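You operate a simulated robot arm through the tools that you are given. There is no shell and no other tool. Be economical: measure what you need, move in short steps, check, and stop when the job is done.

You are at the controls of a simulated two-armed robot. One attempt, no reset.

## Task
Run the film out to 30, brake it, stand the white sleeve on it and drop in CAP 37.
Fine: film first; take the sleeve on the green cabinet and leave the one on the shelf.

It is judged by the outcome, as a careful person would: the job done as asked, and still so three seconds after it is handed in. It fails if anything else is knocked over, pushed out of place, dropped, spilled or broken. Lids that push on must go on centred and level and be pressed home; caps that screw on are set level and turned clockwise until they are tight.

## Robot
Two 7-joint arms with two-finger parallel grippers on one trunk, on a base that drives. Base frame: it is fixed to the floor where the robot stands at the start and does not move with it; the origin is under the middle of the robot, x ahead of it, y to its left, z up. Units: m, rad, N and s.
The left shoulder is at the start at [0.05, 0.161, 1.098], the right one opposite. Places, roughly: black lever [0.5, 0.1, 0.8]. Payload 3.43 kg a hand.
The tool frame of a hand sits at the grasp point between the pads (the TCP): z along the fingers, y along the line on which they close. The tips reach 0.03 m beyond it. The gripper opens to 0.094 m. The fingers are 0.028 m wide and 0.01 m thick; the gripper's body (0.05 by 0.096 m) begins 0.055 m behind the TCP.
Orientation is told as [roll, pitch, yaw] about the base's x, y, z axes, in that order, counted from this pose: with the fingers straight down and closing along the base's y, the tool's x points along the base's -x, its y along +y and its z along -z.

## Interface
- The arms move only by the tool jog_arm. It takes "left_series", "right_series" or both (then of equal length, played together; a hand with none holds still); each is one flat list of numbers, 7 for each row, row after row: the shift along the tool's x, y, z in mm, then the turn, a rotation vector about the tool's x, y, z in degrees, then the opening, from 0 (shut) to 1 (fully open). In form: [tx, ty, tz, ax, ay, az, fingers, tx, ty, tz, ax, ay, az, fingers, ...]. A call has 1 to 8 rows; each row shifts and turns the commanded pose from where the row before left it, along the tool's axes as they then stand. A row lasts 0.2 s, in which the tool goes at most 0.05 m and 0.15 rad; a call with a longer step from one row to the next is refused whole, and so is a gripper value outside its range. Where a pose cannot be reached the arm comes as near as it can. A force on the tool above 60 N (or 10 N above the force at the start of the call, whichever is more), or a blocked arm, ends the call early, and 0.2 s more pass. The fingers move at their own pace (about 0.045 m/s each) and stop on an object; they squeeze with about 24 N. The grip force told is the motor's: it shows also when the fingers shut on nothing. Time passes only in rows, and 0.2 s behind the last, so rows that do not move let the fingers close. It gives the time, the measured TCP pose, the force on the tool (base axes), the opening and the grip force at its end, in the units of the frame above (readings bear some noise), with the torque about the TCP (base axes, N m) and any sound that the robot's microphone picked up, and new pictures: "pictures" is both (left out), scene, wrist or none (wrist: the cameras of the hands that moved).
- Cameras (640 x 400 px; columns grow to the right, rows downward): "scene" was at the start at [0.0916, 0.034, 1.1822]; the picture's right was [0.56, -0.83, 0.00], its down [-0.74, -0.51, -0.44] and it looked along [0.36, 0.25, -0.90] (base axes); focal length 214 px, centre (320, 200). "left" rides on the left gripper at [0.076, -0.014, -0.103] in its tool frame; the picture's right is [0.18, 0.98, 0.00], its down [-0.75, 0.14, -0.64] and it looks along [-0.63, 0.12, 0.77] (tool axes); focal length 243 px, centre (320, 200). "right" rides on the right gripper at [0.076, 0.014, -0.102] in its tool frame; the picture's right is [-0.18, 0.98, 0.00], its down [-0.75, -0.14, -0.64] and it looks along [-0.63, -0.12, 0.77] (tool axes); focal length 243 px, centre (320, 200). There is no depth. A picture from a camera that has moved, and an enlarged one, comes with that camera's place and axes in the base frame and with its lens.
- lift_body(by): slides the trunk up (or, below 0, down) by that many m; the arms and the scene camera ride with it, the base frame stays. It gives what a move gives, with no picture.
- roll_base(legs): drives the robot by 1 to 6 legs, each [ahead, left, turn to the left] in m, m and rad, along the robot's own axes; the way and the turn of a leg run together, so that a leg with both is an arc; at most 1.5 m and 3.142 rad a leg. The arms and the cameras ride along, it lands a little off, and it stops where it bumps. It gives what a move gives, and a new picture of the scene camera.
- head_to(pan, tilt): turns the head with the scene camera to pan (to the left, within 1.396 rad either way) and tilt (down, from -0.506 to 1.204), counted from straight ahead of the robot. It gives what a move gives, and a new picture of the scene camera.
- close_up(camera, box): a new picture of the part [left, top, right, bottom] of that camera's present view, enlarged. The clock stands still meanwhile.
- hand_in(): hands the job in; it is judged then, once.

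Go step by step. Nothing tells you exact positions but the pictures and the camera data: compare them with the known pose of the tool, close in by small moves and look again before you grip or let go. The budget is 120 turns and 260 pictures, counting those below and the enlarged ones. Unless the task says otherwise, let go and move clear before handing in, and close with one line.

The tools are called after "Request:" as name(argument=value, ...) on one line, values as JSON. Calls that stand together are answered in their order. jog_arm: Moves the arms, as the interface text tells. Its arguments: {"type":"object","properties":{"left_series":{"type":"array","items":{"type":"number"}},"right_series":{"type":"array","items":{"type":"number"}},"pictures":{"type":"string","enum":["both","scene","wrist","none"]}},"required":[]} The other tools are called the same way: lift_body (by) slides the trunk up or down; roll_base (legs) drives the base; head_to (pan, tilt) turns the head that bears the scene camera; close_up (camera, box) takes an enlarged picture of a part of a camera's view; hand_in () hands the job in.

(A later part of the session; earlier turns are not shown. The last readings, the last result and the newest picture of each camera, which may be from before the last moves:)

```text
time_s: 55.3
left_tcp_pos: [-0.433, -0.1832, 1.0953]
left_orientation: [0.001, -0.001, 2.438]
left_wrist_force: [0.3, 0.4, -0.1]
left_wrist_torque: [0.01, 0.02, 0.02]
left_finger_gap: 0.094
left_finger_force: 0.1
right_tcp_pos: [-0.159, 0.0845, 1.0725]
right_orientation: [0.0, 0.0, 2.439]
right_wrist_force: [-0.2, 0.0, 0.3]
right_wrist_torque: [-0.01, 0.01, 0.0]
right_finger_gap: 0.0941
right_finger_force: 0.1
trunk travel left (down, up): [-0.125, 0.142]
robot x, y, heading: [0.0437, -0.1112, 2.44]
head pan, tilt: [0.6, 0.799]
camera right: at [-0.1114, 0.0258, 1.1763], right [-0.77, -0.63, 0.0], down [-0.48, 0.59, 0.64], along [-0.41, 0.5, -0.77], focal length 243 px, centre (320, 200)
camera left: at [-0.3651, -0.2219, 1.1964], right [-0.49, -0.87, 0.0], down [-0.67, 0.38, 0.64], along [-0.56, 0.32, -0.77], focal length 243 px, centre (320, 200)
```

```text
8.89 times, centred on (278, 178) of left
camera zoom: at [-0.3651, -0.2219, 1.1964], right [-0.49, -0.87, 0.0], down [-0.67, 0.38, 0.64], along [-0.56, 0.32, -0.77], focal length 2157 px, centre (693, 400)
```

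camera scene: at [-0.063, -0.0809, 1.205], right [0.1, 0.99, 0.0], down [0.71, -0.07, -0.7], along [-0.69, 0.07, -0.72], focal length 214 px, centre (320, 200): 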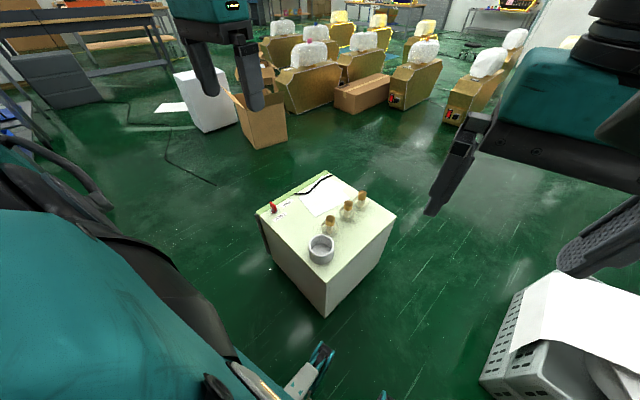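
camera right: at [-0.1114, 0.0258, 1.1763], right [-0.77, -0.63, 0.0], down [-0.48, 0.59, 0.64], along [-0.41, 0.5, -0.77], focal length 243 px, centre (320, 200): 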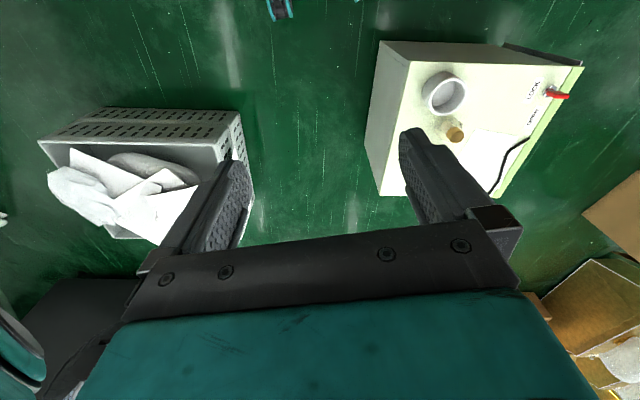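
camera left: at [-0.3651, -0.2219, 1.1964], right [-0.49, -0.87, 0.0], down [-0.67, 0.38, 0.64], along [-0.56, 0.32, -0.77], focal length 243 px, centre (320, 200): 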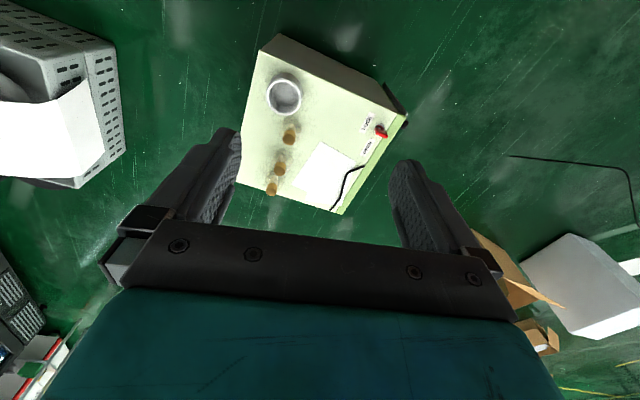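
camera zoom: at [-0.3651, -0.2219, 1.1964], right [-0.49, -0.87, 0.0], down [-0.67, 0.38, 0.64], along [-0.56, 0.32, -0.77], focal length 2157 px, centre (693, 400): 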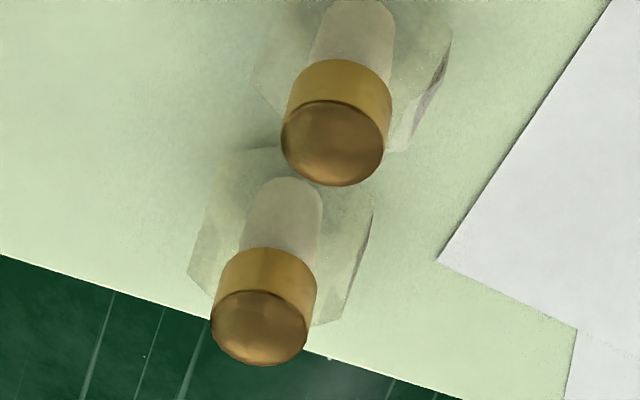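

The labels are on the capsules' far faces; I try reading the mirrored text through the glass at maximal zoom.

Request:
close_up(camera="scene", box=[351, 192, 365, 204])

Request:
close_up(camera="scene", box=[337, 202, 351, 214])

Request:
close_up(camera="scene", box=[318, 216, 332, 228])

```text
16.00 times, centred on (358, 198) of scene
camera zoom: at [-0.063, -0.0808, 1.2049], right [0.1, 0.99, 0.0], down [0.71, -0.07, -0.7], along [-0.69, 0.07, -0.72], focal length 3432 px, centre (-288, 232)
```

zoom: 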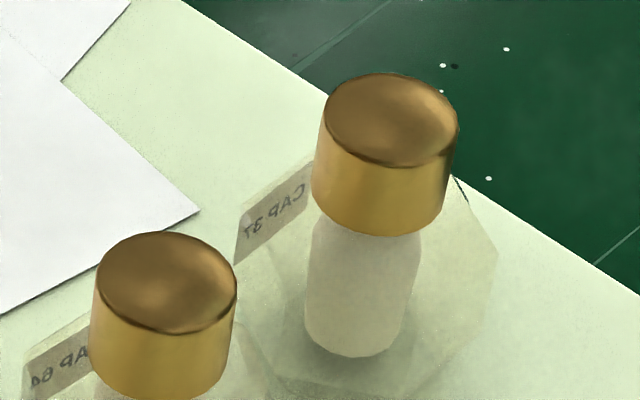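

```text
16.00 times, centred on (344, 208) of scene
camera zoom: at [-0.063, -0.0808, 1.2049], right [0.1, 0.99, 0.0], down [0.71, -0.07, -0.7], along [-0.69, 0.07, -0.72], focal length 3432 px, centre (-64, 72)
```

zoom: 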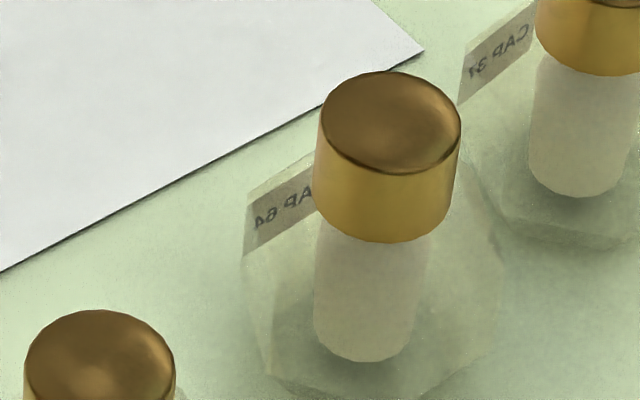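

```text
16.00 times, centred on (325, 222) of scene
camera zoom: at [-0.063, -0.0808, 1.2049], right [0.1, 0.99, 0.0], down [0.71, -0.07, -0.7], along [-0.69, 0.07, -0.72], focal length 3432 px, centre (240, -152)
```

zoom: 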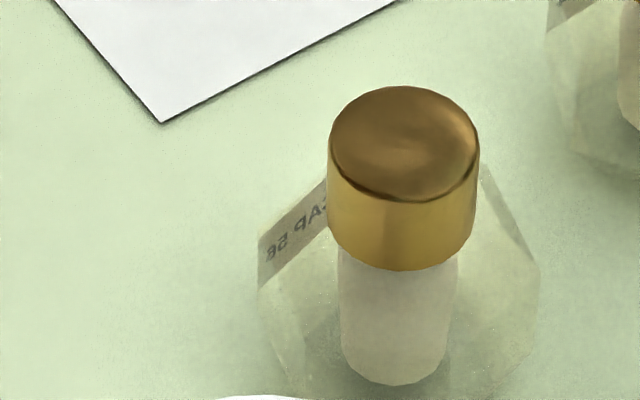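

Mirrored text reads: far one CAP 37, middle CAP 64, near CAP 56. CAP 37 is at about (−0.725, 0.175), top z≈0.54; sleeve at about (−0.50, −0.03). I check my base footprint and the crate's location before driving closer.

Request:
head_to(pan=0.0, tilt=1.2)

Request:
head_to(pan=-0.5, tilt=0.9)

```text
time_s: 56.3
left_tcp_pos: [-0.4335, -0.1829, 1.0954]
left_orientation: [-0.002, 0.0, 2.439]
left_wrist_force: [0.6, 0.5, 0.2]
left_wrist_torque: [0.02, 0.01, 0.01]
left_finger_gap: 0.0938
left_finger_force: 0.0
right_tcp_pos: [-0.1592, 0.0856, 1.0719]
right_orientation: [0.0, 0.002, 2.437]
right_wrist_force: [0.8, 0.2, 0.4]
right_wrist_torque: [0.01, -0.01, 0.02]
right_finger_gap: 0.094
right_finger_force: 0.1
trunk travel left (down, up): [-0.125, 0.142]
robot x, y, heading: [0.0452, -0.1118, 2.438]
head pan, tilt: [0.0, 1.201]
camera scene: at [-0.0426, -0.0588, 1.187], right [0.45, 0.89, 0.0], down [0.77, -0.39, -0.51], along [-0.45, 0.23, -0.86], focal length 214 px, centre (320, 200)
```

scene: 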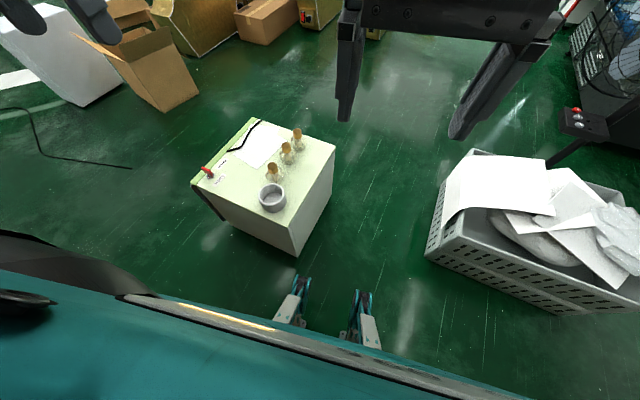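

```text
time_s: 57.2
left_tcp_pos: [-0.4323, -0.1828, 1.0966]
left_orientation: [0.001, 0.001, 2.441]
left_wrist_force: [-0.2, 0.6, 0.0]
left_wrist_torque: [0.01, -0.01, 0.0]
left_finger_gap: 0.0942
left_finger_force: 0.0
right_tcp_pos: [-0.1604, 0.0842, 1.0739]
right_orientation: [0.001, -0.001, 2.443]
right_wrist_force: [-0.4, -0.9, 0.2]
right_wrist_torque: [-0.02, -0.01, 0.0]
right_finger_gap: 0.094
right_finger_force: 0.0
trunk travel left (down, up): [-0.125, 0.142]
robot x, y, heading: [0.0486, -0.1154, 2.44]
head pan, tilt: [-0.499, 0.901]
camera scene: at [-0.0101, -0.0185, 1.197], right [0.93, 0.36, 0.0], down [0.28, -0.73, -0.62], along [-0.23, 0.58, -0.78], focal length 214 px, centre (320, 200)
```

scene: 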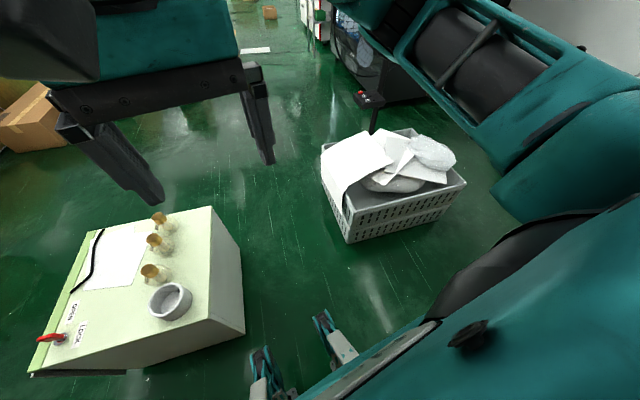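

The corridor between cabinet and crate is narrow, so I turn in place here to face the cabinet's side, then strafe right in steps.

Request:
roll_base(legs=[[0, 0, 1.05], [0, -0.3, 0]])

Request:
head_to(pan=0.0, tilt=1.1)

Request:
head_to(pan=-1.2, tilt=1.0)

```text
time_s: 61.9
left_tcp_pos: [-0.2351, -0.281, 1.095]
left_orientation: [0.0, 0.0, -2.791]
left_wrist_force: [0.1, 0.2, -0.1]
left_wrist_torque: [0.0, 0.01, -0.02]
left_finger_gap: 0.094
left_finger_force: 0.0
right_tcp_pos: [-0.3314, 0.0894, 1.0728]
right_orientation: [0.0, -0.001, -2.79]
right_wrist_force: [0.1, 0.0, 0.0]
right_wrist_torque: [0.0, 0.05, 0.0]
right_finger_gap: 0.0941
right_finger_force: 0.1
trunk travel left (down, up): [-0.125, 0.142]
robot x, y, heading: [-0.0553, 0.165, -2.791]
head pan, tilt: [-0.499, 0.901]
camera scene: at [-0.1684, 0.1666, 1.197], right [0.15, 0.99, 0.0], down [0.78, -0.12, -0.62], along [-0.61, 0.09, -0.78], focal length 214 px, centre (320, 200)
```

scene: 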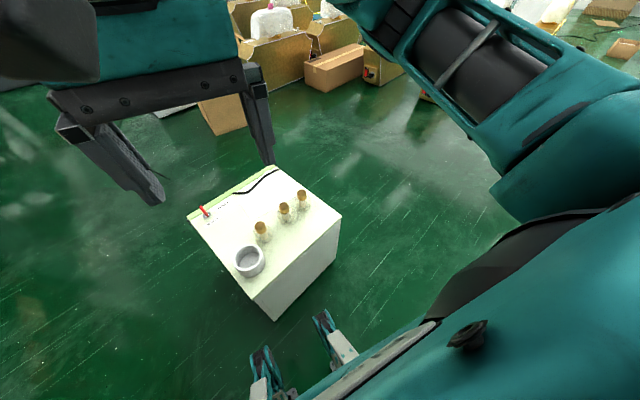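

```text
time_s: 62.8
left_tcp_pos: [-0.2353, -0.2797, 1.0952]
left_orientation: [0.0, 0.001, -2.79]
left_wrist_force: [-0.4, 0.2, 0.3]
left_wrist_torque: [-0.03, 0.02, 0.02]
left_finger_gap: 0.0942
left_finger_force: 0.1
right_tcp_pos: [-0.3318, 0.0885, 1.0712]
right_orientation: [-0.001, 0.005, -2.792]
right_wrist_force: [0.3, -0.1, 0.3]
right_wrist_torque: [0.01, 0.02, 0.03]
right_finger_gap: 0.0938
right_finger_force: 0.0
trunk travel left (down, up): [-0.125, 0.142]
robot x, y, heading: [-0.0602, 0.17, -2.792]
head pan, tilt: [0.0, 1.1]
camera scene: at [-0.1581, 0.1348, 1.1876], right [-0.3, 0.95, 0.0], down [0.82, 0.26, -0.51], along [-0.49, -0.15, -0.86], focal length 214 px, centre (320, 200)
```

scene: 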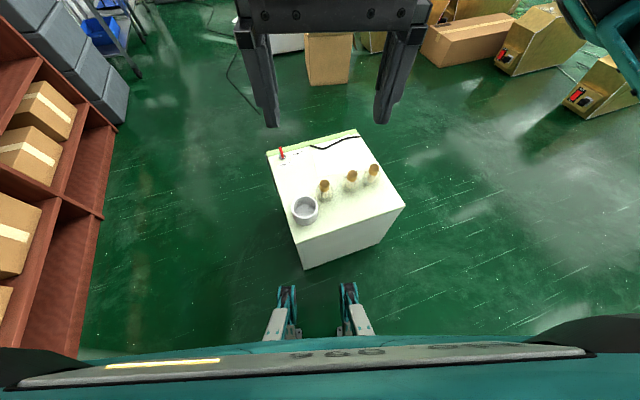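

```text
time_s: 64.2
left_tcp_pos: [-0.2356, -0.2827, 1.096]
left_orientation: [0.0, 0.0, -2.792]
left_wrist_force: [-0.4, 0.0, 0.4]
left_wrist_torque: [0.0, -0.03, 0.01]
left_finger_gap: 0.0939
left_finger_force: 0.0
right_tcp_pos: [-0.3314, 0.0881, 1.0723]
right_orientation: [-0.001, 0.0, -2.792]
right_wrist_force: [0.0, -0.2, -0.1]
right_wrist_torque: [-0.01, -0.01, 0.0]
right_finger_gap: 0.0939
right_finger_force: 0.1
trunk travel left (down, up): [-0.125, 0.142]
robot x, y, heading: [-0.0559, 0.1715, -2.791]
head pan, tilt: [-1.201, 1.0]
camera scene: at [-0.1396, 0.2074, 1.1898], right [0.75, 0.66, 0.0], down [0.56, -0.63, -0.54], along [-0.36, 0.41, -0.84], focal length 214 px, centre (320, 200)
```

scene: 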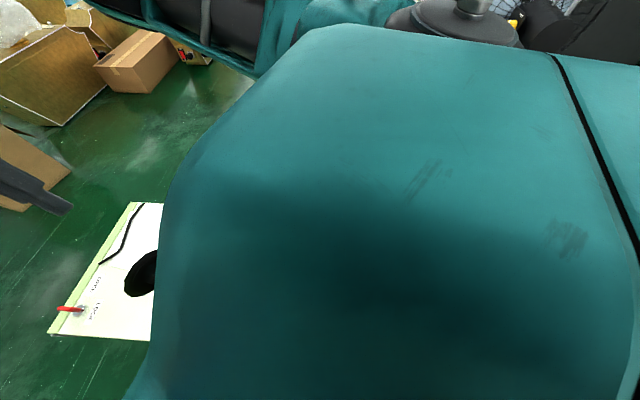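

I strafe 8 cm further right and 5 cm ahead, then lower the trunk for reach.

Request:
roll_base(legs=[[0, -0.08, 0], [0.05, 0, 0]])

Request:
lift_body(by=-0.12)

Request:
head_to(pan=0.0, tilt=0.95)

```text
time_s: 65.8
left_tcp_pos: [-0.3083, -0.2241, 1.0943]
left_orientation: [0.0, -0.001, -2.792]
left_wrist_force: [0.4, 0.8, -0.1]
left_wrist_torque: [0.02, 0.0, 0.03]
left_finger_gap: 0.0942
left_finger_force: 0.0
right_tcp_pos: [-0.4045, 0.1458, 1.0733]
right_orientation: [-0.001, -0.001, -2.793]
right_wrist_force: [0.5, -0.1, 0.0]
right_wrist_torque: [-0.02, -0.01, 0.0]
right_finger_gap: 0.0941
right_finger_force: 0.2
trunk travel left (down, up): [-0.125, 0.142]
robot x, y, heading: [-0.1311, 0.2259, -2.787]
head pan, tilt: [-1.201, 1.0]
camera scene: at [-0.2134, 0.2645, 1.1897], right [0.75, 0.66, 0.0], down [0.55, -0.63, -0.54], along [-0.36, 0.41, -0.84], focal length 214 px, centre (320, 200)
```

scene: 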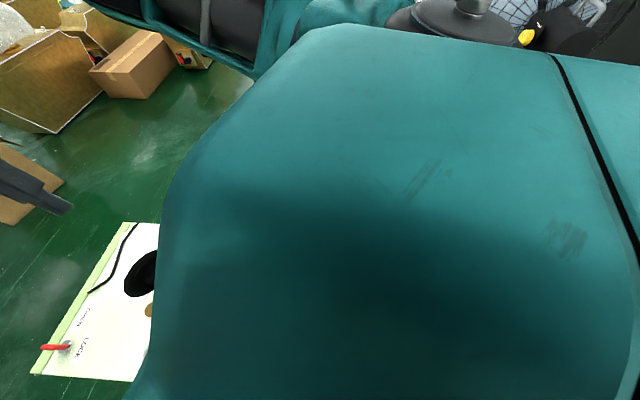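

```text
time_s: 67.3
left_tcp_pos: [-0.3084, -0.2244, 0.976]
left_orientation: [-0.001, 0.0, -2.792]
left_wrist_force: [-0.6, 0.5, -0.1]
left_wrist_torque: [-0.03, 0.01, 0.01]
left_finger_gap: 0.094
left_finger_force: 0.1
right_tcp_pos: [-0.4041, 0.147, 0.9542]
right_orientation: [-0.001, 0.0, -2.791]
right_wrist_force: [-0.2, -0.1, 0.4]
right_wrist_torque: [-0.04, -0.01, 0.03]
right_finger_gap: 0.094
right_finger_force: 0.1
trunk travel left (down, up): [-0.005, 0.262]
robot x, y, heading: [-0.1281, 0.2262, -2.791]
head pan, tilt: [-1.201, 1.0]
```

```text
time_s: 68.7
left_tcp_pos: [-0.3089, -0.2234, 0.9751]
left_orientation: [-0.002, 0.0, -2.793]
left_wrist_force: [0.5, -0.2, 0.4]
left_wrist_torque: [-0.02, 0.02, -0.01]
left_finger_gap: 0.0939
left_finger_force: 0.1
right_tcp_pos: [-0.4051, 0.145, 0.9521]
right_orientation: [0.001, 0.0, -2.793]
right_wrist_force: [0.1, 0.4, 0.2]
right_wrist_torque: [-0.01, -0.02, 0.0]
right_finger_gap: 0.0941
right_finger_force: 0.0
trunk travel left (down, up): [-0.005, 0.262]
robot x, y, heading: [-0.1307, 0.2252, -2.791]
head pan, tilt: [0.0, 0.949]
camera scene: at [-0.2353, 0.1876, 1.0734], right [-0.34, 0.94, 0.0], down [0.76, 0.28, -0.58], along [-0.55, -0.2, -0.81], focal length 214 px, centre (320, 200)
```

scene: 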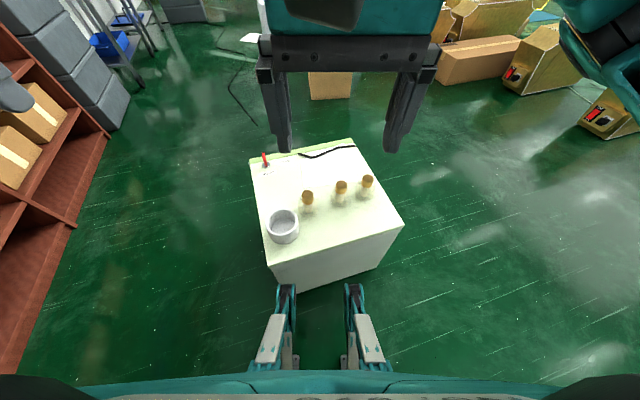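

Robot is in place and CAP 37's position is confirmed at (−0.726, 0.174). I move the right hand over it at height.

Request:
jog_arm(right_series=[-36.5, -17, 0, 0, 0, 0, 0.75, -36.5, -17, 0, 0, 0, 0, 0.75, -36.5, -17, 0, 0, 0, 0, 0.75, -36.5, -17, 0, 0, 0, 0, 0.75, -36.5, -17, 0, 0, 0, 0, 0.75, -36.5, -17, 0, 0, 0, 0, 0.75, -36.5, -17, 0, 0, 0, 0, 0.75, -36.5, -17, 0, 0, 0, 0, 0.75])

```text
time_s: 70.5
left_tcp_pos: [-0.3081, -0.2235, 0.975]
left_orientation: [0.0, 0.0, -2.793]
left_wrist_force: [0.0, 0.5, -0.3]
left_wrist_torque: [-0.03, -0.01, -0.01]
left_finger_gap: 0.0942
left_finger_force: 0.1
right_tcp_pos: [-0.7258, 0.1738, 0.954]
right_orientation: [-0.001, 0.0, -2.79]
right_wrist_force: [0.2, 0.3, -0.3]
right_wrist_torque: [0.01, 0.0, 0.02]
right_finger_gap: 0.0704
right_finger_force: 0.1
trunk travel left (down, up): [-0.005, 0.262]
robot x, y, heading: [-0.1307, 0.2271, -2.791]
head pan, tilt: [0.0, 0.949]
camera scene: at [-0.2353, 0.1874, 1.0734], right [-0.34, 0.94, 0.0], down [0.76, 0.28, -0.58], along [-0.55, -0.2, -0.81], focal length 214 px, centre (320, 200)
camera right: at [-0.6503, 0.1879, 1.057], right [0.16, -0.99, 0.0], down [-0.76, -0.13, 0.64], along [-0.63, -0.1, -0.77], focal length 243 px, centre (320, 200)
```

scene: 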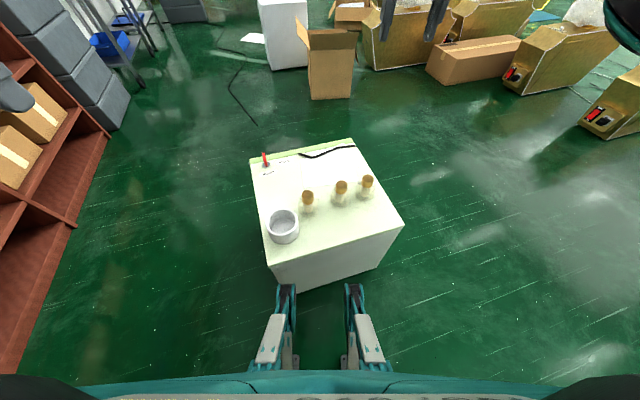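
right: 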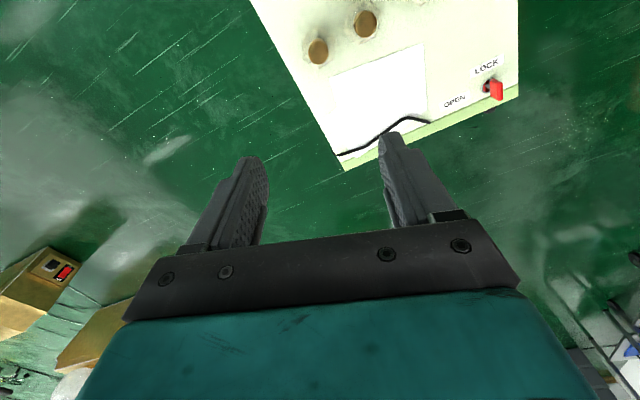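

Request:
jog_arm(right_series=[0, -3, 40, 0, 0, 0, 0.75, 0, 0, 40, 0, 0, 0, 0.75, 0, 0, 40, 0, 0, 0, 0.75, 0, 0, 40, 0, 0, 0, 0.75, 0, 0, 40, 0, 0, 0, 0.75, 0, 0, 40, 0, 0, 0, 0.75, 0, 0, 40, 0, 0, 0, 0.75])

Request:
close_up(camera="scene", box=[290, 130, 410, 215])

```text
time_s: 72.1
left_tcp_pos: [-0.3091, -0.2235, 0.9752]
left_orientation: [0.0, 0.0, -2.792]
left_wrist_force: [0.3, 0.2, 0.4]
left_wrist_torque: [0.02, 0.0, -0.03]
left_finger_gap: 0.094
left_finger_force: 0.1
right_tcp_pos: [-0.726, 0.1772, 0.6729]
right_orientation: [0.0, 0.0, -2.792]
right_wrist_force: [0.0, 0.5, 0.3]
right_wrist_torque: [-0.01, 0.0, -0.02]
right_finger_gap: 0.0707
right_finger_force: 0.1
trunk travel left (down, up): [-0.005, 0.262]
robot x, y, heading: [-0.1299, 0.2251, -2.793]
head pan, tilt: [0.0, 0.949]
camera scene: at [-0.2354, 0.1875, 1.0734], right [-0.34, 0.94, 0.0], down [0.76, 0.28, -0.58], along [-0.55, -0.2, -0.81], focal length 214 px, centre (320, 200)
camera right: at [-0.65, 0.1913, 0.7761], right [0.16, -0.99, 0.0], down [-0.76, -0.13, 0.64], along [-0.63, -0.11, -0.77], focal length 243 px, centre (320, 200)
```

scene: 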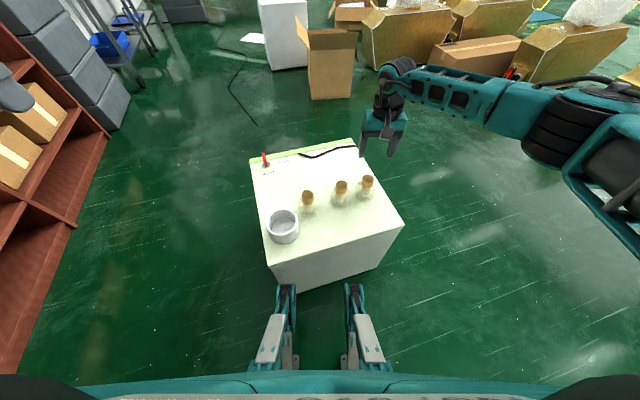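
right: 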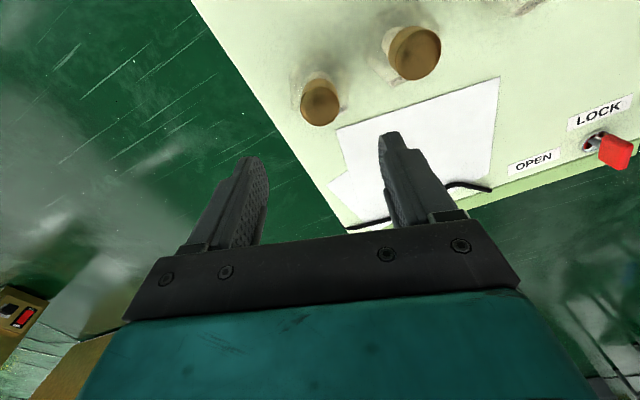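

```text
4.71 times, centred on (350, 172) of scene
camera zoom: at [-0.2354, 0.1875, 1.0734], right [-0.34, 0.94, 0.0], down [0.76, 0.28, -0.58], along [-0.55, -0.2, -0.81], focal length 1009 px, centre (179, 329)
```

zoom: 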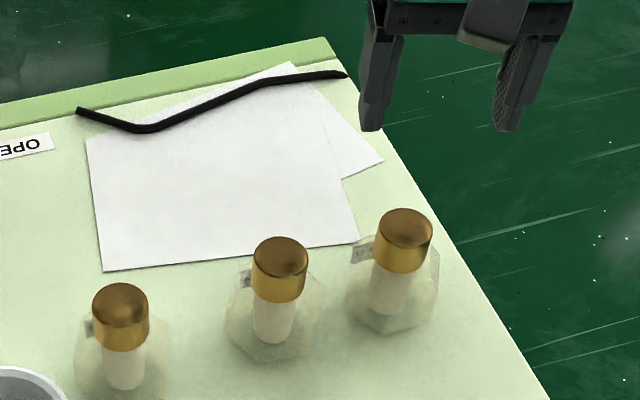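

The hand is centred over CAP 37. I descend further.

Request:
jog_arm(right_series=[0, 0, 35, 0, 0, 0, 0.75, 0, 0, 30, 0, 0, 0, 0.75, 0, 0, 25, 0, 0, 0, 0.75])

Request:
close_up(camera="scene", box=[320, 130, 420, 215])

```text
time_s: 72.9
left_tcp_pos: [-0.3079, -0.2238, 0.9749]
left_orientation: [0.0, 0.0, -2.793]
left_wrist_force: [0.5, 0.6, 0.0]
left_wrist_torque: [0.0, 0.01, 0.02]
left_finger_gap: 0.094
left_finger_force: 0.1
right_tcp_pos: [-0.7263, 0.1775, 0.5825]
right_orientation: [0.0, 0.0, -2.792]
right_wrist_force: [-0.4, -0.3, 0.2]
right_wrist_torque: [-0.01, 0.0, -0.01]
right_finger_gap: 0.0705
right_finger_force: 0.1
trunk travel left (down, up): [-0.005, 0.262]
robot x, y, heading: [-0.13, 0.2285, -2.791]
head pan, tilt: [0.0, 0.949]
camera scene: at [-0.2353, 0.1875, 1.0734], right [-0.34, 0.94, 0.0], down [0.76, 0.28, -0.58], along [-0.55, -0.2, -0.81], focal length 214 px, centre (320, 200)
camera right: at [-0.6506, 0.1907, 0.6857], right [0.16, -0.99, 0.0], down [-0.76, -0.13, 0.64], along [-0.63, -0.1, -0.77], focal length 243 px, centre (320, 200)
```

scene: 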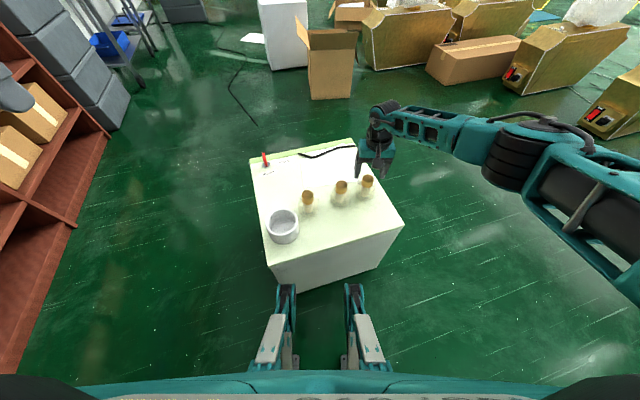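
right: 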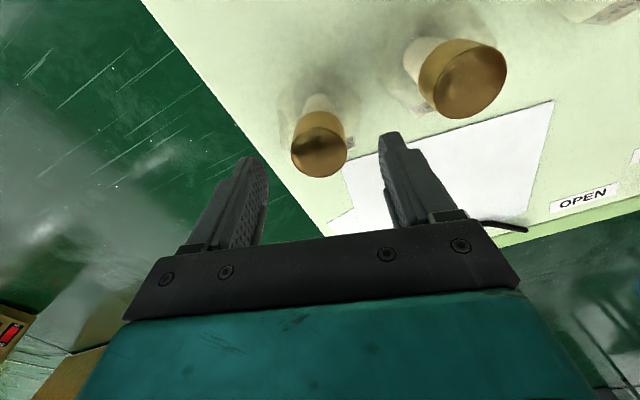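

```text
4.71 times, centred on (370, 172) of scene
camera zoom: at [-0.2353, 0.1875, 1.0734], right [-0.34, 0.94, 0.0], down [0.76, 0.28, -0.58], along [-0.55, -0.2, -0.81], focal length 1009 px, centre (85, 329)
```

zoom: 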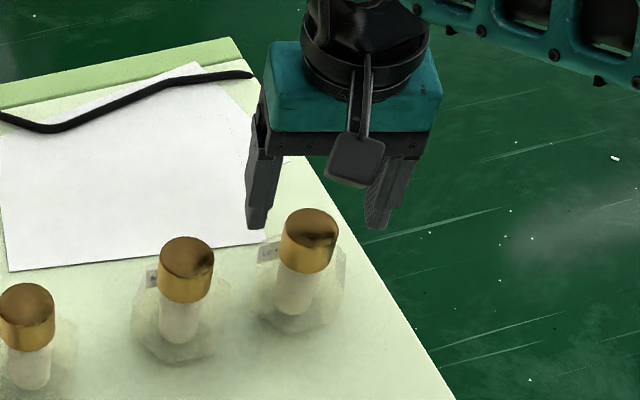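

Request:
jog_arm(right_series=[-3, 0, 18, 0, 0, 0, 0.75, 0, 0, 17, 0, 0, 0, 0.75])

Request:
close_up(camera="scene", box=[330, 140, 410, 210])

```text
time_s: 73.5
left_tcp_pos: [-0.3085, -0.224, 0.9753]
left_orientation: [0.001, 0.001, -2.794]
left_wrist_force: [0.2, 0.0, 1.1]
left_wrist_torque: [0.01, 0.03, -0.02]
left_finger_gap: 0.0942
left_finger_force: 0.1
right_tcp_pos: [-0.7291, 0.1755, 0.5464]
right_orientation: [-0.001, 0.0, -2.792]
right_wrist_force: [0.1, -0.3, -0.7]
right_wrist_torque: [-0.01, 0.01, 0.03]
right_finger_gap: 0.0704
right_finger_force: 0.1
trunk travel left (down, up): [-0.005, 0.262]
robot x, y, heading: [-0.1295, 0.2229, -2.795]
head pan, tilt: [0.0, 0.949]
camera scene: at [-0.2353, 0.1875, 1.0734], right [-0.34, 0.94, 0.0], down [0.76, 0.28, -0.58], along [-0.55, -0.2, -0.81], focal length 214 px, centre (320, 200)
camera right: at [-0.6532, 0.1895, 0.6504], right [0.16, -0.99, 0.0], down [-0.76, -0.13, 0.64], along [-0.63, -0.1, -0.77], focal length 243 px, centre (320, 200)
```

scene: 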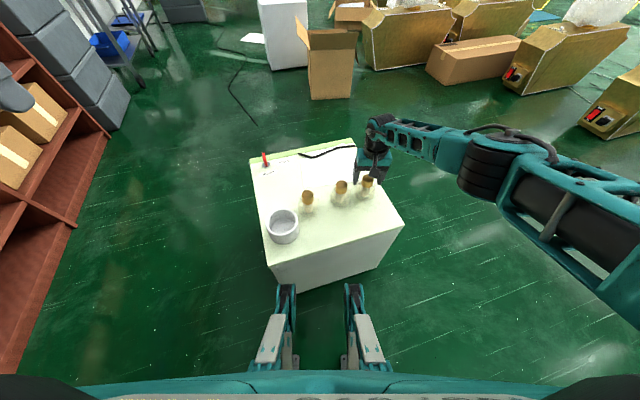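
right: 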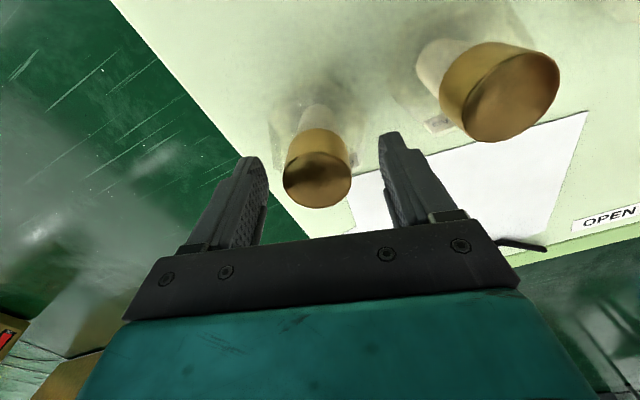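

```text
5.71 times, centred on (370, 175) of scene
camera zoom: at [-0.2353, 0.1875, 1.0734], right [-0.34, 0.94, 0.0], down [0.76, 0.28, -0.58], along [-0.55, -0.2, -0.81], focal length 1226 px, centre (34, 343)
```

zoom: 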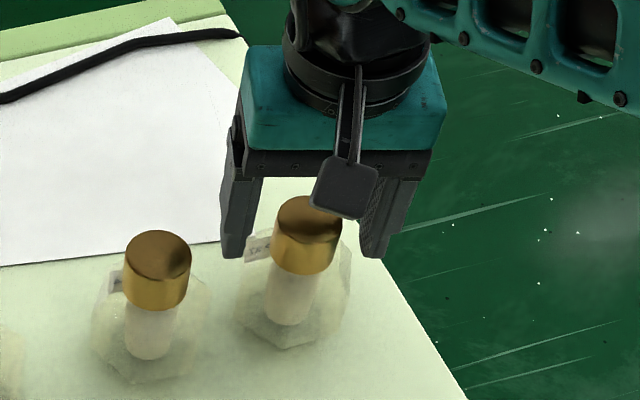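

The cap is between the fingers; I close and also check the label.

Request:
close_up(camera="right", box=[330, 140, 390, 190])

Request:
jog_arm(right_series=[0, 0, 0, 0, 0, 0, 0.45, 0, 0, 0, 0, 0, 0, 0.3, 0, 0, 0, 0, 0, 0, 0.2, 0, 0, 0, 0, 0, 0, 0.2], pictures="wrist")

```text
8.00 times, centred on (360, 165) of right
camera zoom: at [-0.6532, 0.1895, 0.6504], right [0.16, -0.99, 0.0], down [-0.76, -0.13, 0.64], along [-0.63, -0.1, -0.77], focal length 1941 px, centre (0, 480)
```

zoom: 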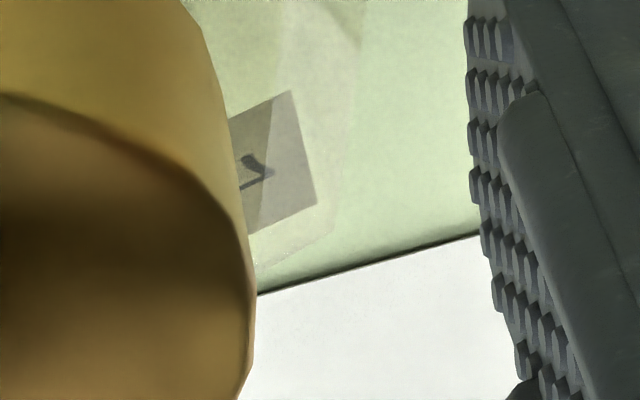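

```text
time_s: 74.5
left_tcp_pos: [-0.3084, -0.2239, 0.976]
left_orientation: [-0.001, -0.001, -2.792]
left_wrist_force: [0.4, 0.1, 0.4]
left_wrist_torque: [-0.01, 0.04, 0.0]
left_finger_gap: 0.094
left_finger_force: 0.0
right_tcp_pos: [-0.7289, 0.1755, 0.5475]
right_orientation: [0.0, -0.001, -2.792]
right_wrist_force: [0.1, -0.1, 0.0]
right_wrist_torque: [0.03, 0.0, -0.01]
right_finger_gap: 0.0367
right_finger_force: 24.0
trunk travel left (down, up): [-0.005, 0.262]
robot x, y, heading: [-0.1283, 0.2262, -2.789]
head pan, tilt: [0.0, 0.949]
camera right: at [-0.6532, 0.1892, 0.6508], right [0.16, -0.99, 0.0], down [-0.76, -0.13, 0.64], along [-0.63, -0.11, -0.77], focal length 243 px, centre (320, 200)
```

right: 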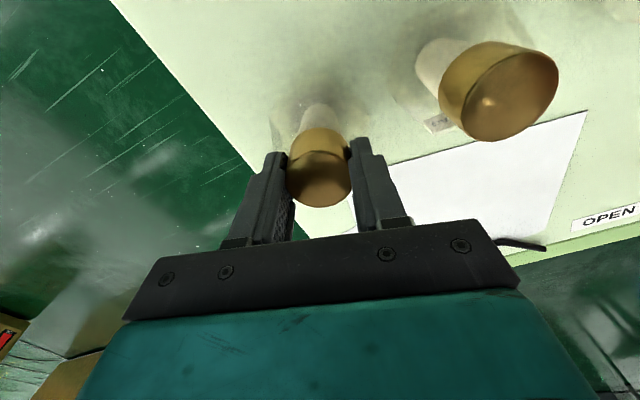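

Label ends in 7, and the grip holds (36.7 mm). I lift.

Request:
jog_arm(right_series=[0, 0, -10, 0, 0, 0, 0.2, 0, 0, -20, 0, 0, 0, 0.2, 0, 0, -35, 0, 0, 0, 0.2, 0, 0, -40, 0, 0, 0, 0.2, 0, 0, -40, 0, 0, 0, 0.2, 0, 0, -40, 0, 0, 0, 0.2, 0, 0, -40, 0, 0, 0, 0.2, 0, 0, -40, 0, 0, 0, 0.2])

Request:
close_up(camera="scene", box=[320, 60, 440, 215])

```text
time_s: 76.3
left_tcp_pos: [-0.309, -0.2239, 0.9751]
left_orientation: [0.0, -0.001, -2.791]
left_wrist_force: [-0.4, -0.2, 0.3]
left_wrist_torque: [0.02, -0.01, 0.02]
left_finger_gap: 0.0937
left_finger_force: 0.0
right_tcp_pos: [-0.7282, 0.1759, 0.8134]
right_orientation: [-0.001, 0.0, -2.793]
right_wrist_force: [0.5, -0.7, -1.4]
right_wrist_torque: [0.02, -0.01, 0.02]
right_finger_gap: 0.0366
right_finger_force: 24.0
trunk travel left (down, up): [-0.005, 0.262]
robot x, y, heading: [-0.1306, 0.2254, -2.79]
head pan, tilt: [0.0, 0.949]
camera scene: at [-0.2353, 0.1875, 1.0734], right [-0.34, 0.94, 0.0], down [0.76, 0.28, -0.58], along [-0.55, -0.2, -0.81], focal length 214 px, centre (320, 200)
camera right: at [-0.6542, 0.1892, 0.9168], right [0.16, -0.99, 0.0], down [-0.76, -0.13, 0.64], along [-0.63, -0.1, -0.77], focal length 243 px, centre (320, 200)
```

scene: 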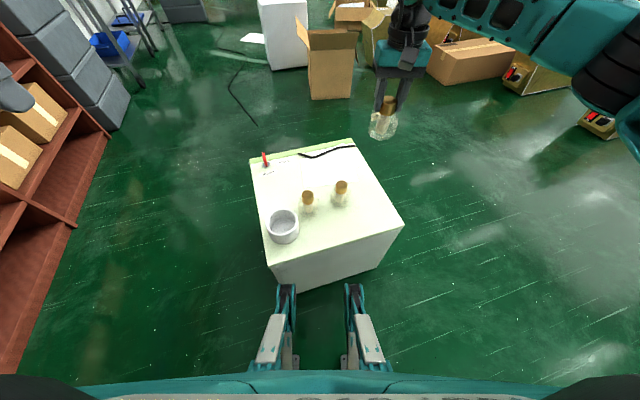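
right: 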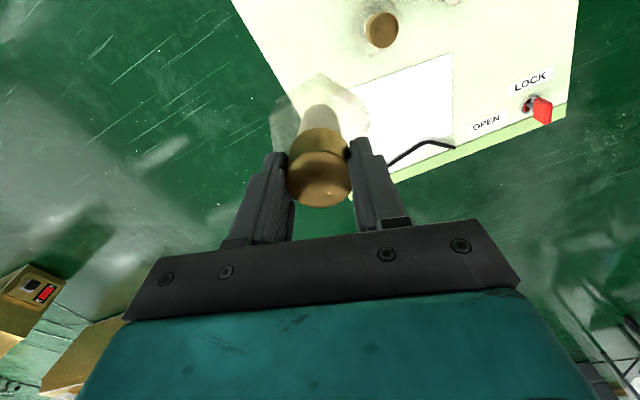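

```text
2.58 times, centred on (380, 138) of scene
camera zoom: at [-0.2353, 0.1875, 1.0734], right [-0.34, 0.94, 0.0], down [0.76, 0.28, -0.58], along [-0.55, -0.2, -0.81], focal length 554 px, centre (165, 361)
```

zoom: 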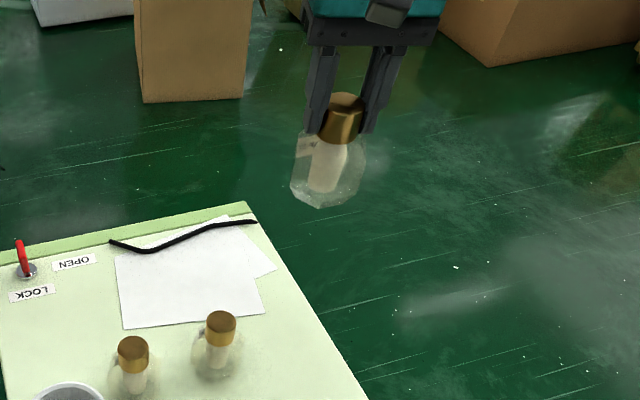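

CAP 37 is held. I draw the right hand back a bit and bring the left hand over the sleeve's left wall.

Request:
jog_arm(right_series=[33, -10, 0, 0, 0, 0, 0.2, 33, -10, 0, 0, 0, 0, 0.2, 33, -10, 0, 0, 0, 0, 0.2, 33, -10, 0, 0, 0, 0, 0.2, 33, -10, 0, 0, 0, 0, 0.2, 33, -10, 0, 0, 0, 0, 0.2, 0, 0, 0, 0, 0, 0, 0.2], left_series=[-17.6, -29.4, 25, 0, 0, 0, 0.5, -17.6, -29.4, 25, 0, 0, 0, 0.5, -17.6, -29.4, 25, 0, 0, 0, 0.5, -17.6, -29.4, 25, 0, 0, 0, 0.5, -17.6, -29.4, 25, 0, 0, 0, 0.5, -17.6, -29.4, 25, 0, 0, 0, 0.5, -17.6, -29.4, 25, 0, 0, 0, 0.5])

```text
time_s: 77.9
left_tcp_pos: [-0.4948, -0.073, 0.8024]
left_orientation: [-0.002, -0.001, -2.793]
left_wrist_force: [-0.6, 0.9, -0.2]
left_wrist_torque: [-0.01, -0.01, 0.01]
left_finger_gap: 0.0471
left_finger_force: 0.0
right_tcp_pos: [-0.5642, 0.3014, 0.8127]
right_orientation: [-0.001, 0.0, -2.793]
right_wrist_force: [0.0, -0.3, -1.9]
right_wrist_torque: [0.02, 0.03, 0.0]
right_finger_gap: 0.0368
right_finger_force: 24.3
trunk travel left (down, up): [-0.005, 0.262]
robot x, y, heading: [-0.1276, 0.2286, -2.791]
head pan, tilt: [0.0, 0.949]
camera scene: at [-0.2354, 0.1875, 1.0734], right [-0.34, 0.94, 0.0], down [0.76, 0.28, -0.58], along [-0.55, -0.2, -0.81], focal length 214 px, centre (320, 200)
camera right: at [-0.4886, 0.3145, 0.9155], right [0.16, -0.99, 0.0], down [-0.76, -0.13, 0.64], along [-0.63, -0.1, -0.77], focal length 243 px, centre (320, 200)
camera left: at [-0.4279, -0.0338, 0.9025], right [0.51, -0.86, 0.0], down [-0.66, -0.39, 0.64], along [-0.55, -0.33, -0.77], focal length 243 px, centre (320, 200)
```

scene: 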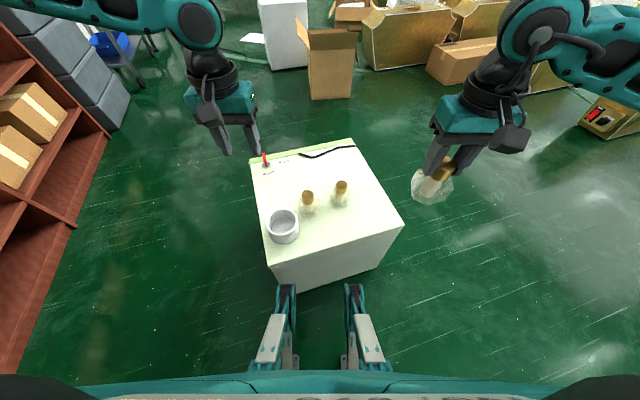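
right: 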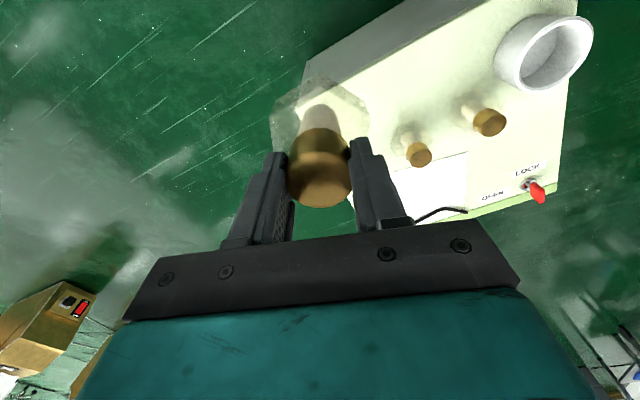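
left: 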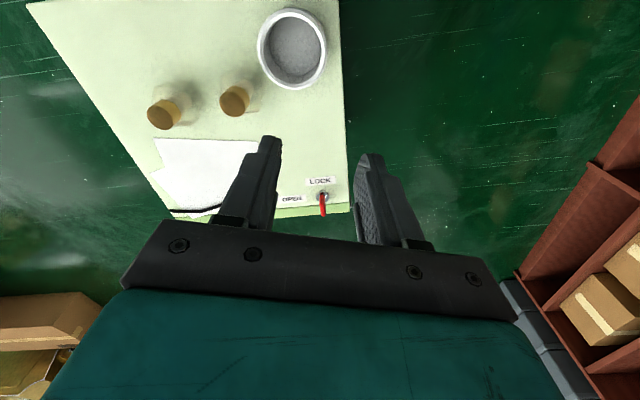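

The sleeve centre is about (−0.498, −0.031), top z≈0.50, outer diameter ≈0.097, so I grip it by its left wall. I come down above it.

Request:
jog_arm(left_series=[6, 2, 40, 0, 0, 0, 0.5, 6, 1, 40, 0, 0, 0, 0.5, 0, 0, 40, 0, 0, 0, 0.5, 0, 0, 40, 0, 0, 0, 0.5, 0, 0, 35, 0, 0, 0, 0.5])

Request:
close_up(camera="scene", box=[220, 140, 340, 260])

```text
time_s: 79.1
left_tcp_pos: [-0.4337, -0.1097, 0.6605]
left_orientation: [-0.001, 0.0, -2.791]
left_wrist_force: [0.9, 0.6, 1.0]
left_wrist_torque: [-0.05, -0.06, -0.02]
left_finger_gap: 0.0471
left_finger_force: 0.1
left hand out of reach, approached as far as the arm can: row 2, 3, 4, 5
right_tcp_pos: [-0.5644, 0.3006, 0.8121]
right_orientation: [0.0, 0.0, -2.792]
right_wrist_force: [0.7, 0.3, -1.7]
right_wrist_torque: [0.0, -0.01, 0.0]
right_finger_gap: 0.0368
right_finger_force: 23.8
trunk travel left (down, up): [-0.005, 0.262]
robot x, y, heading: [-0.1304, 0.229, -2.796]
head pan, tilt: [0.0, 0.949]
camera scene: at [-0.2354, 0.1875, 1.0734], right [-0.34, 0.94, 0.0], down [0.76, 0.28, -0.58], along [-0.55, -0.2, -0.81], focal length 214 px, centre (320, 200)
camera left: at [-0.3668, -0.0715, 0.761], right [0.51, -0.86, 0.0], down [-0.66, -0.39, 0.64], along [-0.55, -0.33, -0.77], focal length 243 px, centre (320, 200)
```

scene: 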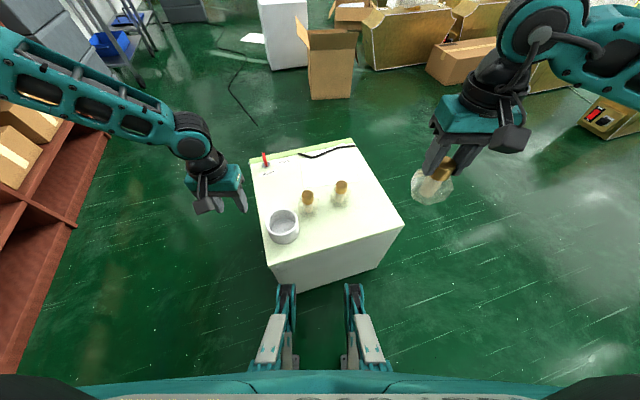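
left: 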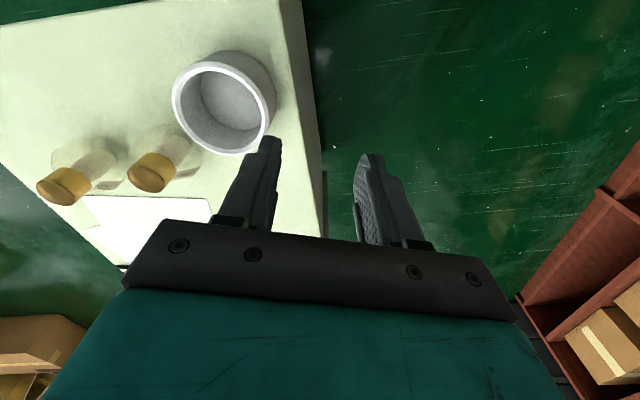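

```text
3.33 times, centred on (280, 200) of scene
camera zoom: at [-0.2354, 0.1875, 1.0734], right [-0.34, 0.94, 0.0], down [0.76, 0.28, -0.58], along [-0.55, -0.2, -0.81], focal length 715 px, centre (453, 200)
```

zoom: 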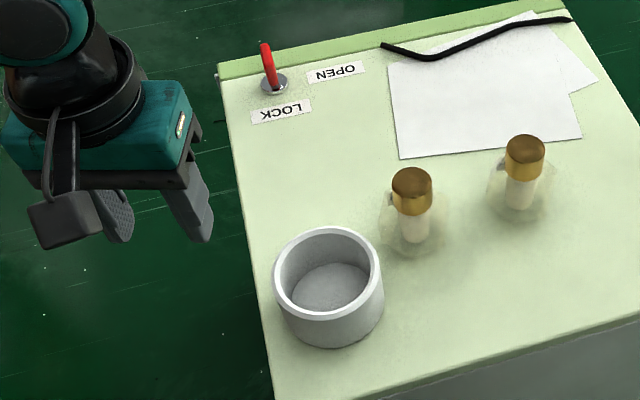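

The left arm can't fold enough with the trunk this low; I raise the trunk again.

Request:
lift_body(by=0.12)

Request:
jog_arm(left_series=[0, 0, 0, 0, 0, 0, 0.5], pictures="wrist")

```text
time_s: 80.6
left_tcp_pos: [-0.4335, -0.11, 0.7797]
left_orientation: [-0.002, 0.0, -2.793]
left_wrist_force: [-0.5, -0.1, -0.2]
left_wrist_torque: [0.01, 0.02, -0.03]
left_finger_gap: 0.047
left_finger_force: 0.0
right_tcp_pos: [-0.5636, 0.3008, 0.934]
right_orientation: [0.0, 0.001, -2.795]
right_wrist_force: [-0.2, 0.8, -2.1]
right_wrist_torque: [-0.02, 0.02, -0.04]
right_finger_gap: 0.0368
right_finger_force: 24.0
trunk travel left (down, up): [-0.125, 0.142]
robot x, y, heading: [-0.1282, 0.2258, -2.791]
head pan, tilt: [0.0, 0.949]
```

```text
time_s: 81.0
left_tcp_pos: [-0.4341, -0.1101, 0.7798]
left_orientation: [0.0, 0.003, -2.792]
left_wrist_force: [-0.1, -0.1, -0.3]
left_wrist_torque: [-0.02, 0.01, -0.02]
left_finger_gap: 0.0471
left_finger_force: 0.1
right_tcp_pos: [-0.5645, 0.2998, 0.9322]
right_orientation: [0.0, 0.0, -2.793]
right_wrist_force: [-0.1, -0.3, -1.8]
right_wrist_torque: [0.01, 0.0, 0.01]
right_finger_gap: 0.0368
right_finger_force: 24.1
trunk travel left (down, up): [-0.125, 0.142]
robot x, y, heading: [-0.1256, 0.2268, -2.789]
head pan, tilt: [0.0, 0.949]
camera left: at [-0.367, -0.0714, 0.8813], right [0.51, -0.86, 0.0], down [-0.66, -0.39, 0.64], along [-0.55, -0.33, -0.77], focal length 243 px, centre (320, 200)
```

left: 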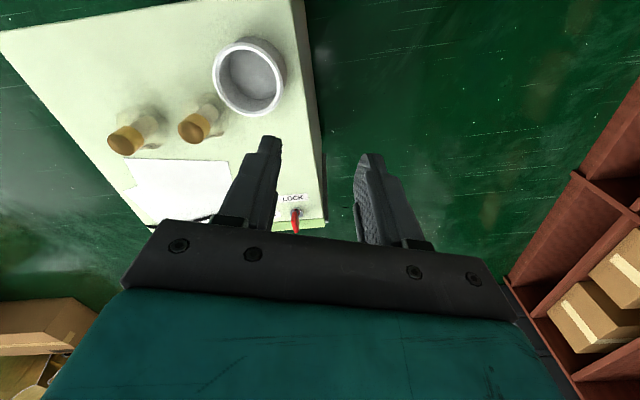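

Request:
jog_arm(left_series=[-10, -17, 0, 0, 0, 0, 0.5, -10, -17, 0, 0, 0, 0, 0.5, -10, -17, 0, 0, 0, 0, 0.5, 0, 0, 40, 0, 0, 0, 0.5, 0, 0, 40, 0, 0, 0, 0.5, 0, 0, 40, 0, 0, 0, 0.5, 0, 0, 40, 0, 0, 0, 0.5], pictures="wrist")

```text
time_s: 82.6
left_tcp_pos: [-0.3968, -0.1389, 0.7441]
left_orientation: [-0.001, -0.001, -2.793]
left_wrist_force: [0.0, -0.1, 0.9]
left_wrist_torque: [-0.02, 0.01, 0.03]
left_finger_gap: 0.0472
left_finger_force: 0.2
left hand out of reach, approached as far as the arm can: row 1, 2, 3, 4, 5, 6, 7
right_tcp_pos: [-0.565, 0.3014, 0.9321]
right_orientation: [0.0, -0.001, -2.791]
right_wrist_force: [0.1, 0.9, -0.9]
right_wrist_torque: [-0.04, 0.0, -0.01]
right_finger_gap: 0.0368
right_finger_force: 24.1
trunk travel left (down, up): [-0.125, 0.142]
robot x, y, heading: [-0.1305, 0.2301, -2.792]
head pan, tilt: [0.0, 0.949]
camera left: at [-0.3302, -0.0995, 0.8455], right [0.51, -0.86, 0.0], down [-0.66, -0.39, 0.64], along [-0.55, -0.33, -0.77], focal length 243 px, centre (320, 200)
```

left: 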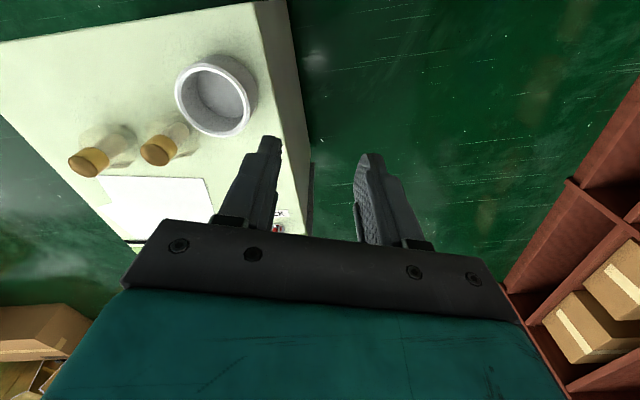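

The left arm is stuck in an awkward fold. I move it up and outward and try coming down on the outside first.

Request:
jog_arm(left_series=[0, 0, -40, 0, 0, 0, 0.5, 0, 40, -30, 0, 0, 0, 0.5, -20, 40, 0, 0, 0, 0, 0.5, -20, 0, 30, 0, 0, 0, 0.5, 0, 0, 40, 0, 0, 0, 0.5, 0, 0, 40, 0, 0, 0, 0.5, 0, 0, 40, 0, 0, 0, 0.5], pictures="scene")

```text
time_s: 84.2
left_tcp_pos: [-0.3851, -0.2279, 0.7191]
left_orientation: [0.001, -0.001, -2.793]
left_wrist_force: [0.3, 0.7, -0.4]
left_wrist_torque: [-0.02, 0.02, -0.02]
left_finger_gap: 0.047
left_finger_force: 0.1
left hand out of reach, approached as far as the arm can: row 6, 7
right_tcp_pos: [-0.5652, 0.301, 0.9328]
right_orientation: [-0.002, 0.0, -2.793]
right_wrist_force: [-0.1, 1.1, -1.4]
right_wrist_torque: [0.0, 0.03, 0.01]
right_finger_gap: 0.0368
right_finger_force: 24.0
trunk travel left (down, up): [-0.125, 0.142]
robot x, y, heading: [-0.1293, 0.2264, -2.794]
head pan, tilt: [0.0, 0.949]
camera scene: at [-0.2356, 0.1877, 1.1934], right [-0.34, 0.94, 0.0], down [0.76, 0.28, -0.58], along [-0.55, -0.2, -0.81], focal length 214 px, centre (320, 200)
```

scene: 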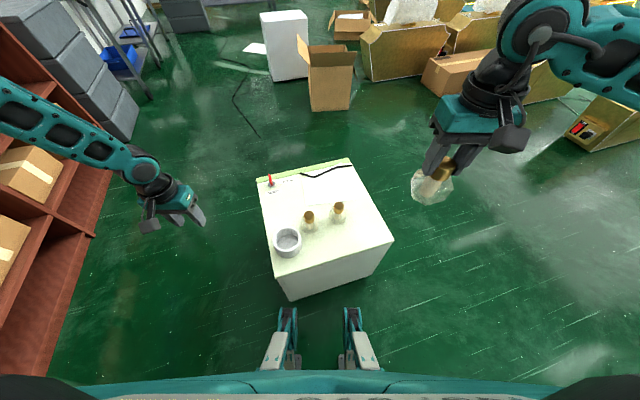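

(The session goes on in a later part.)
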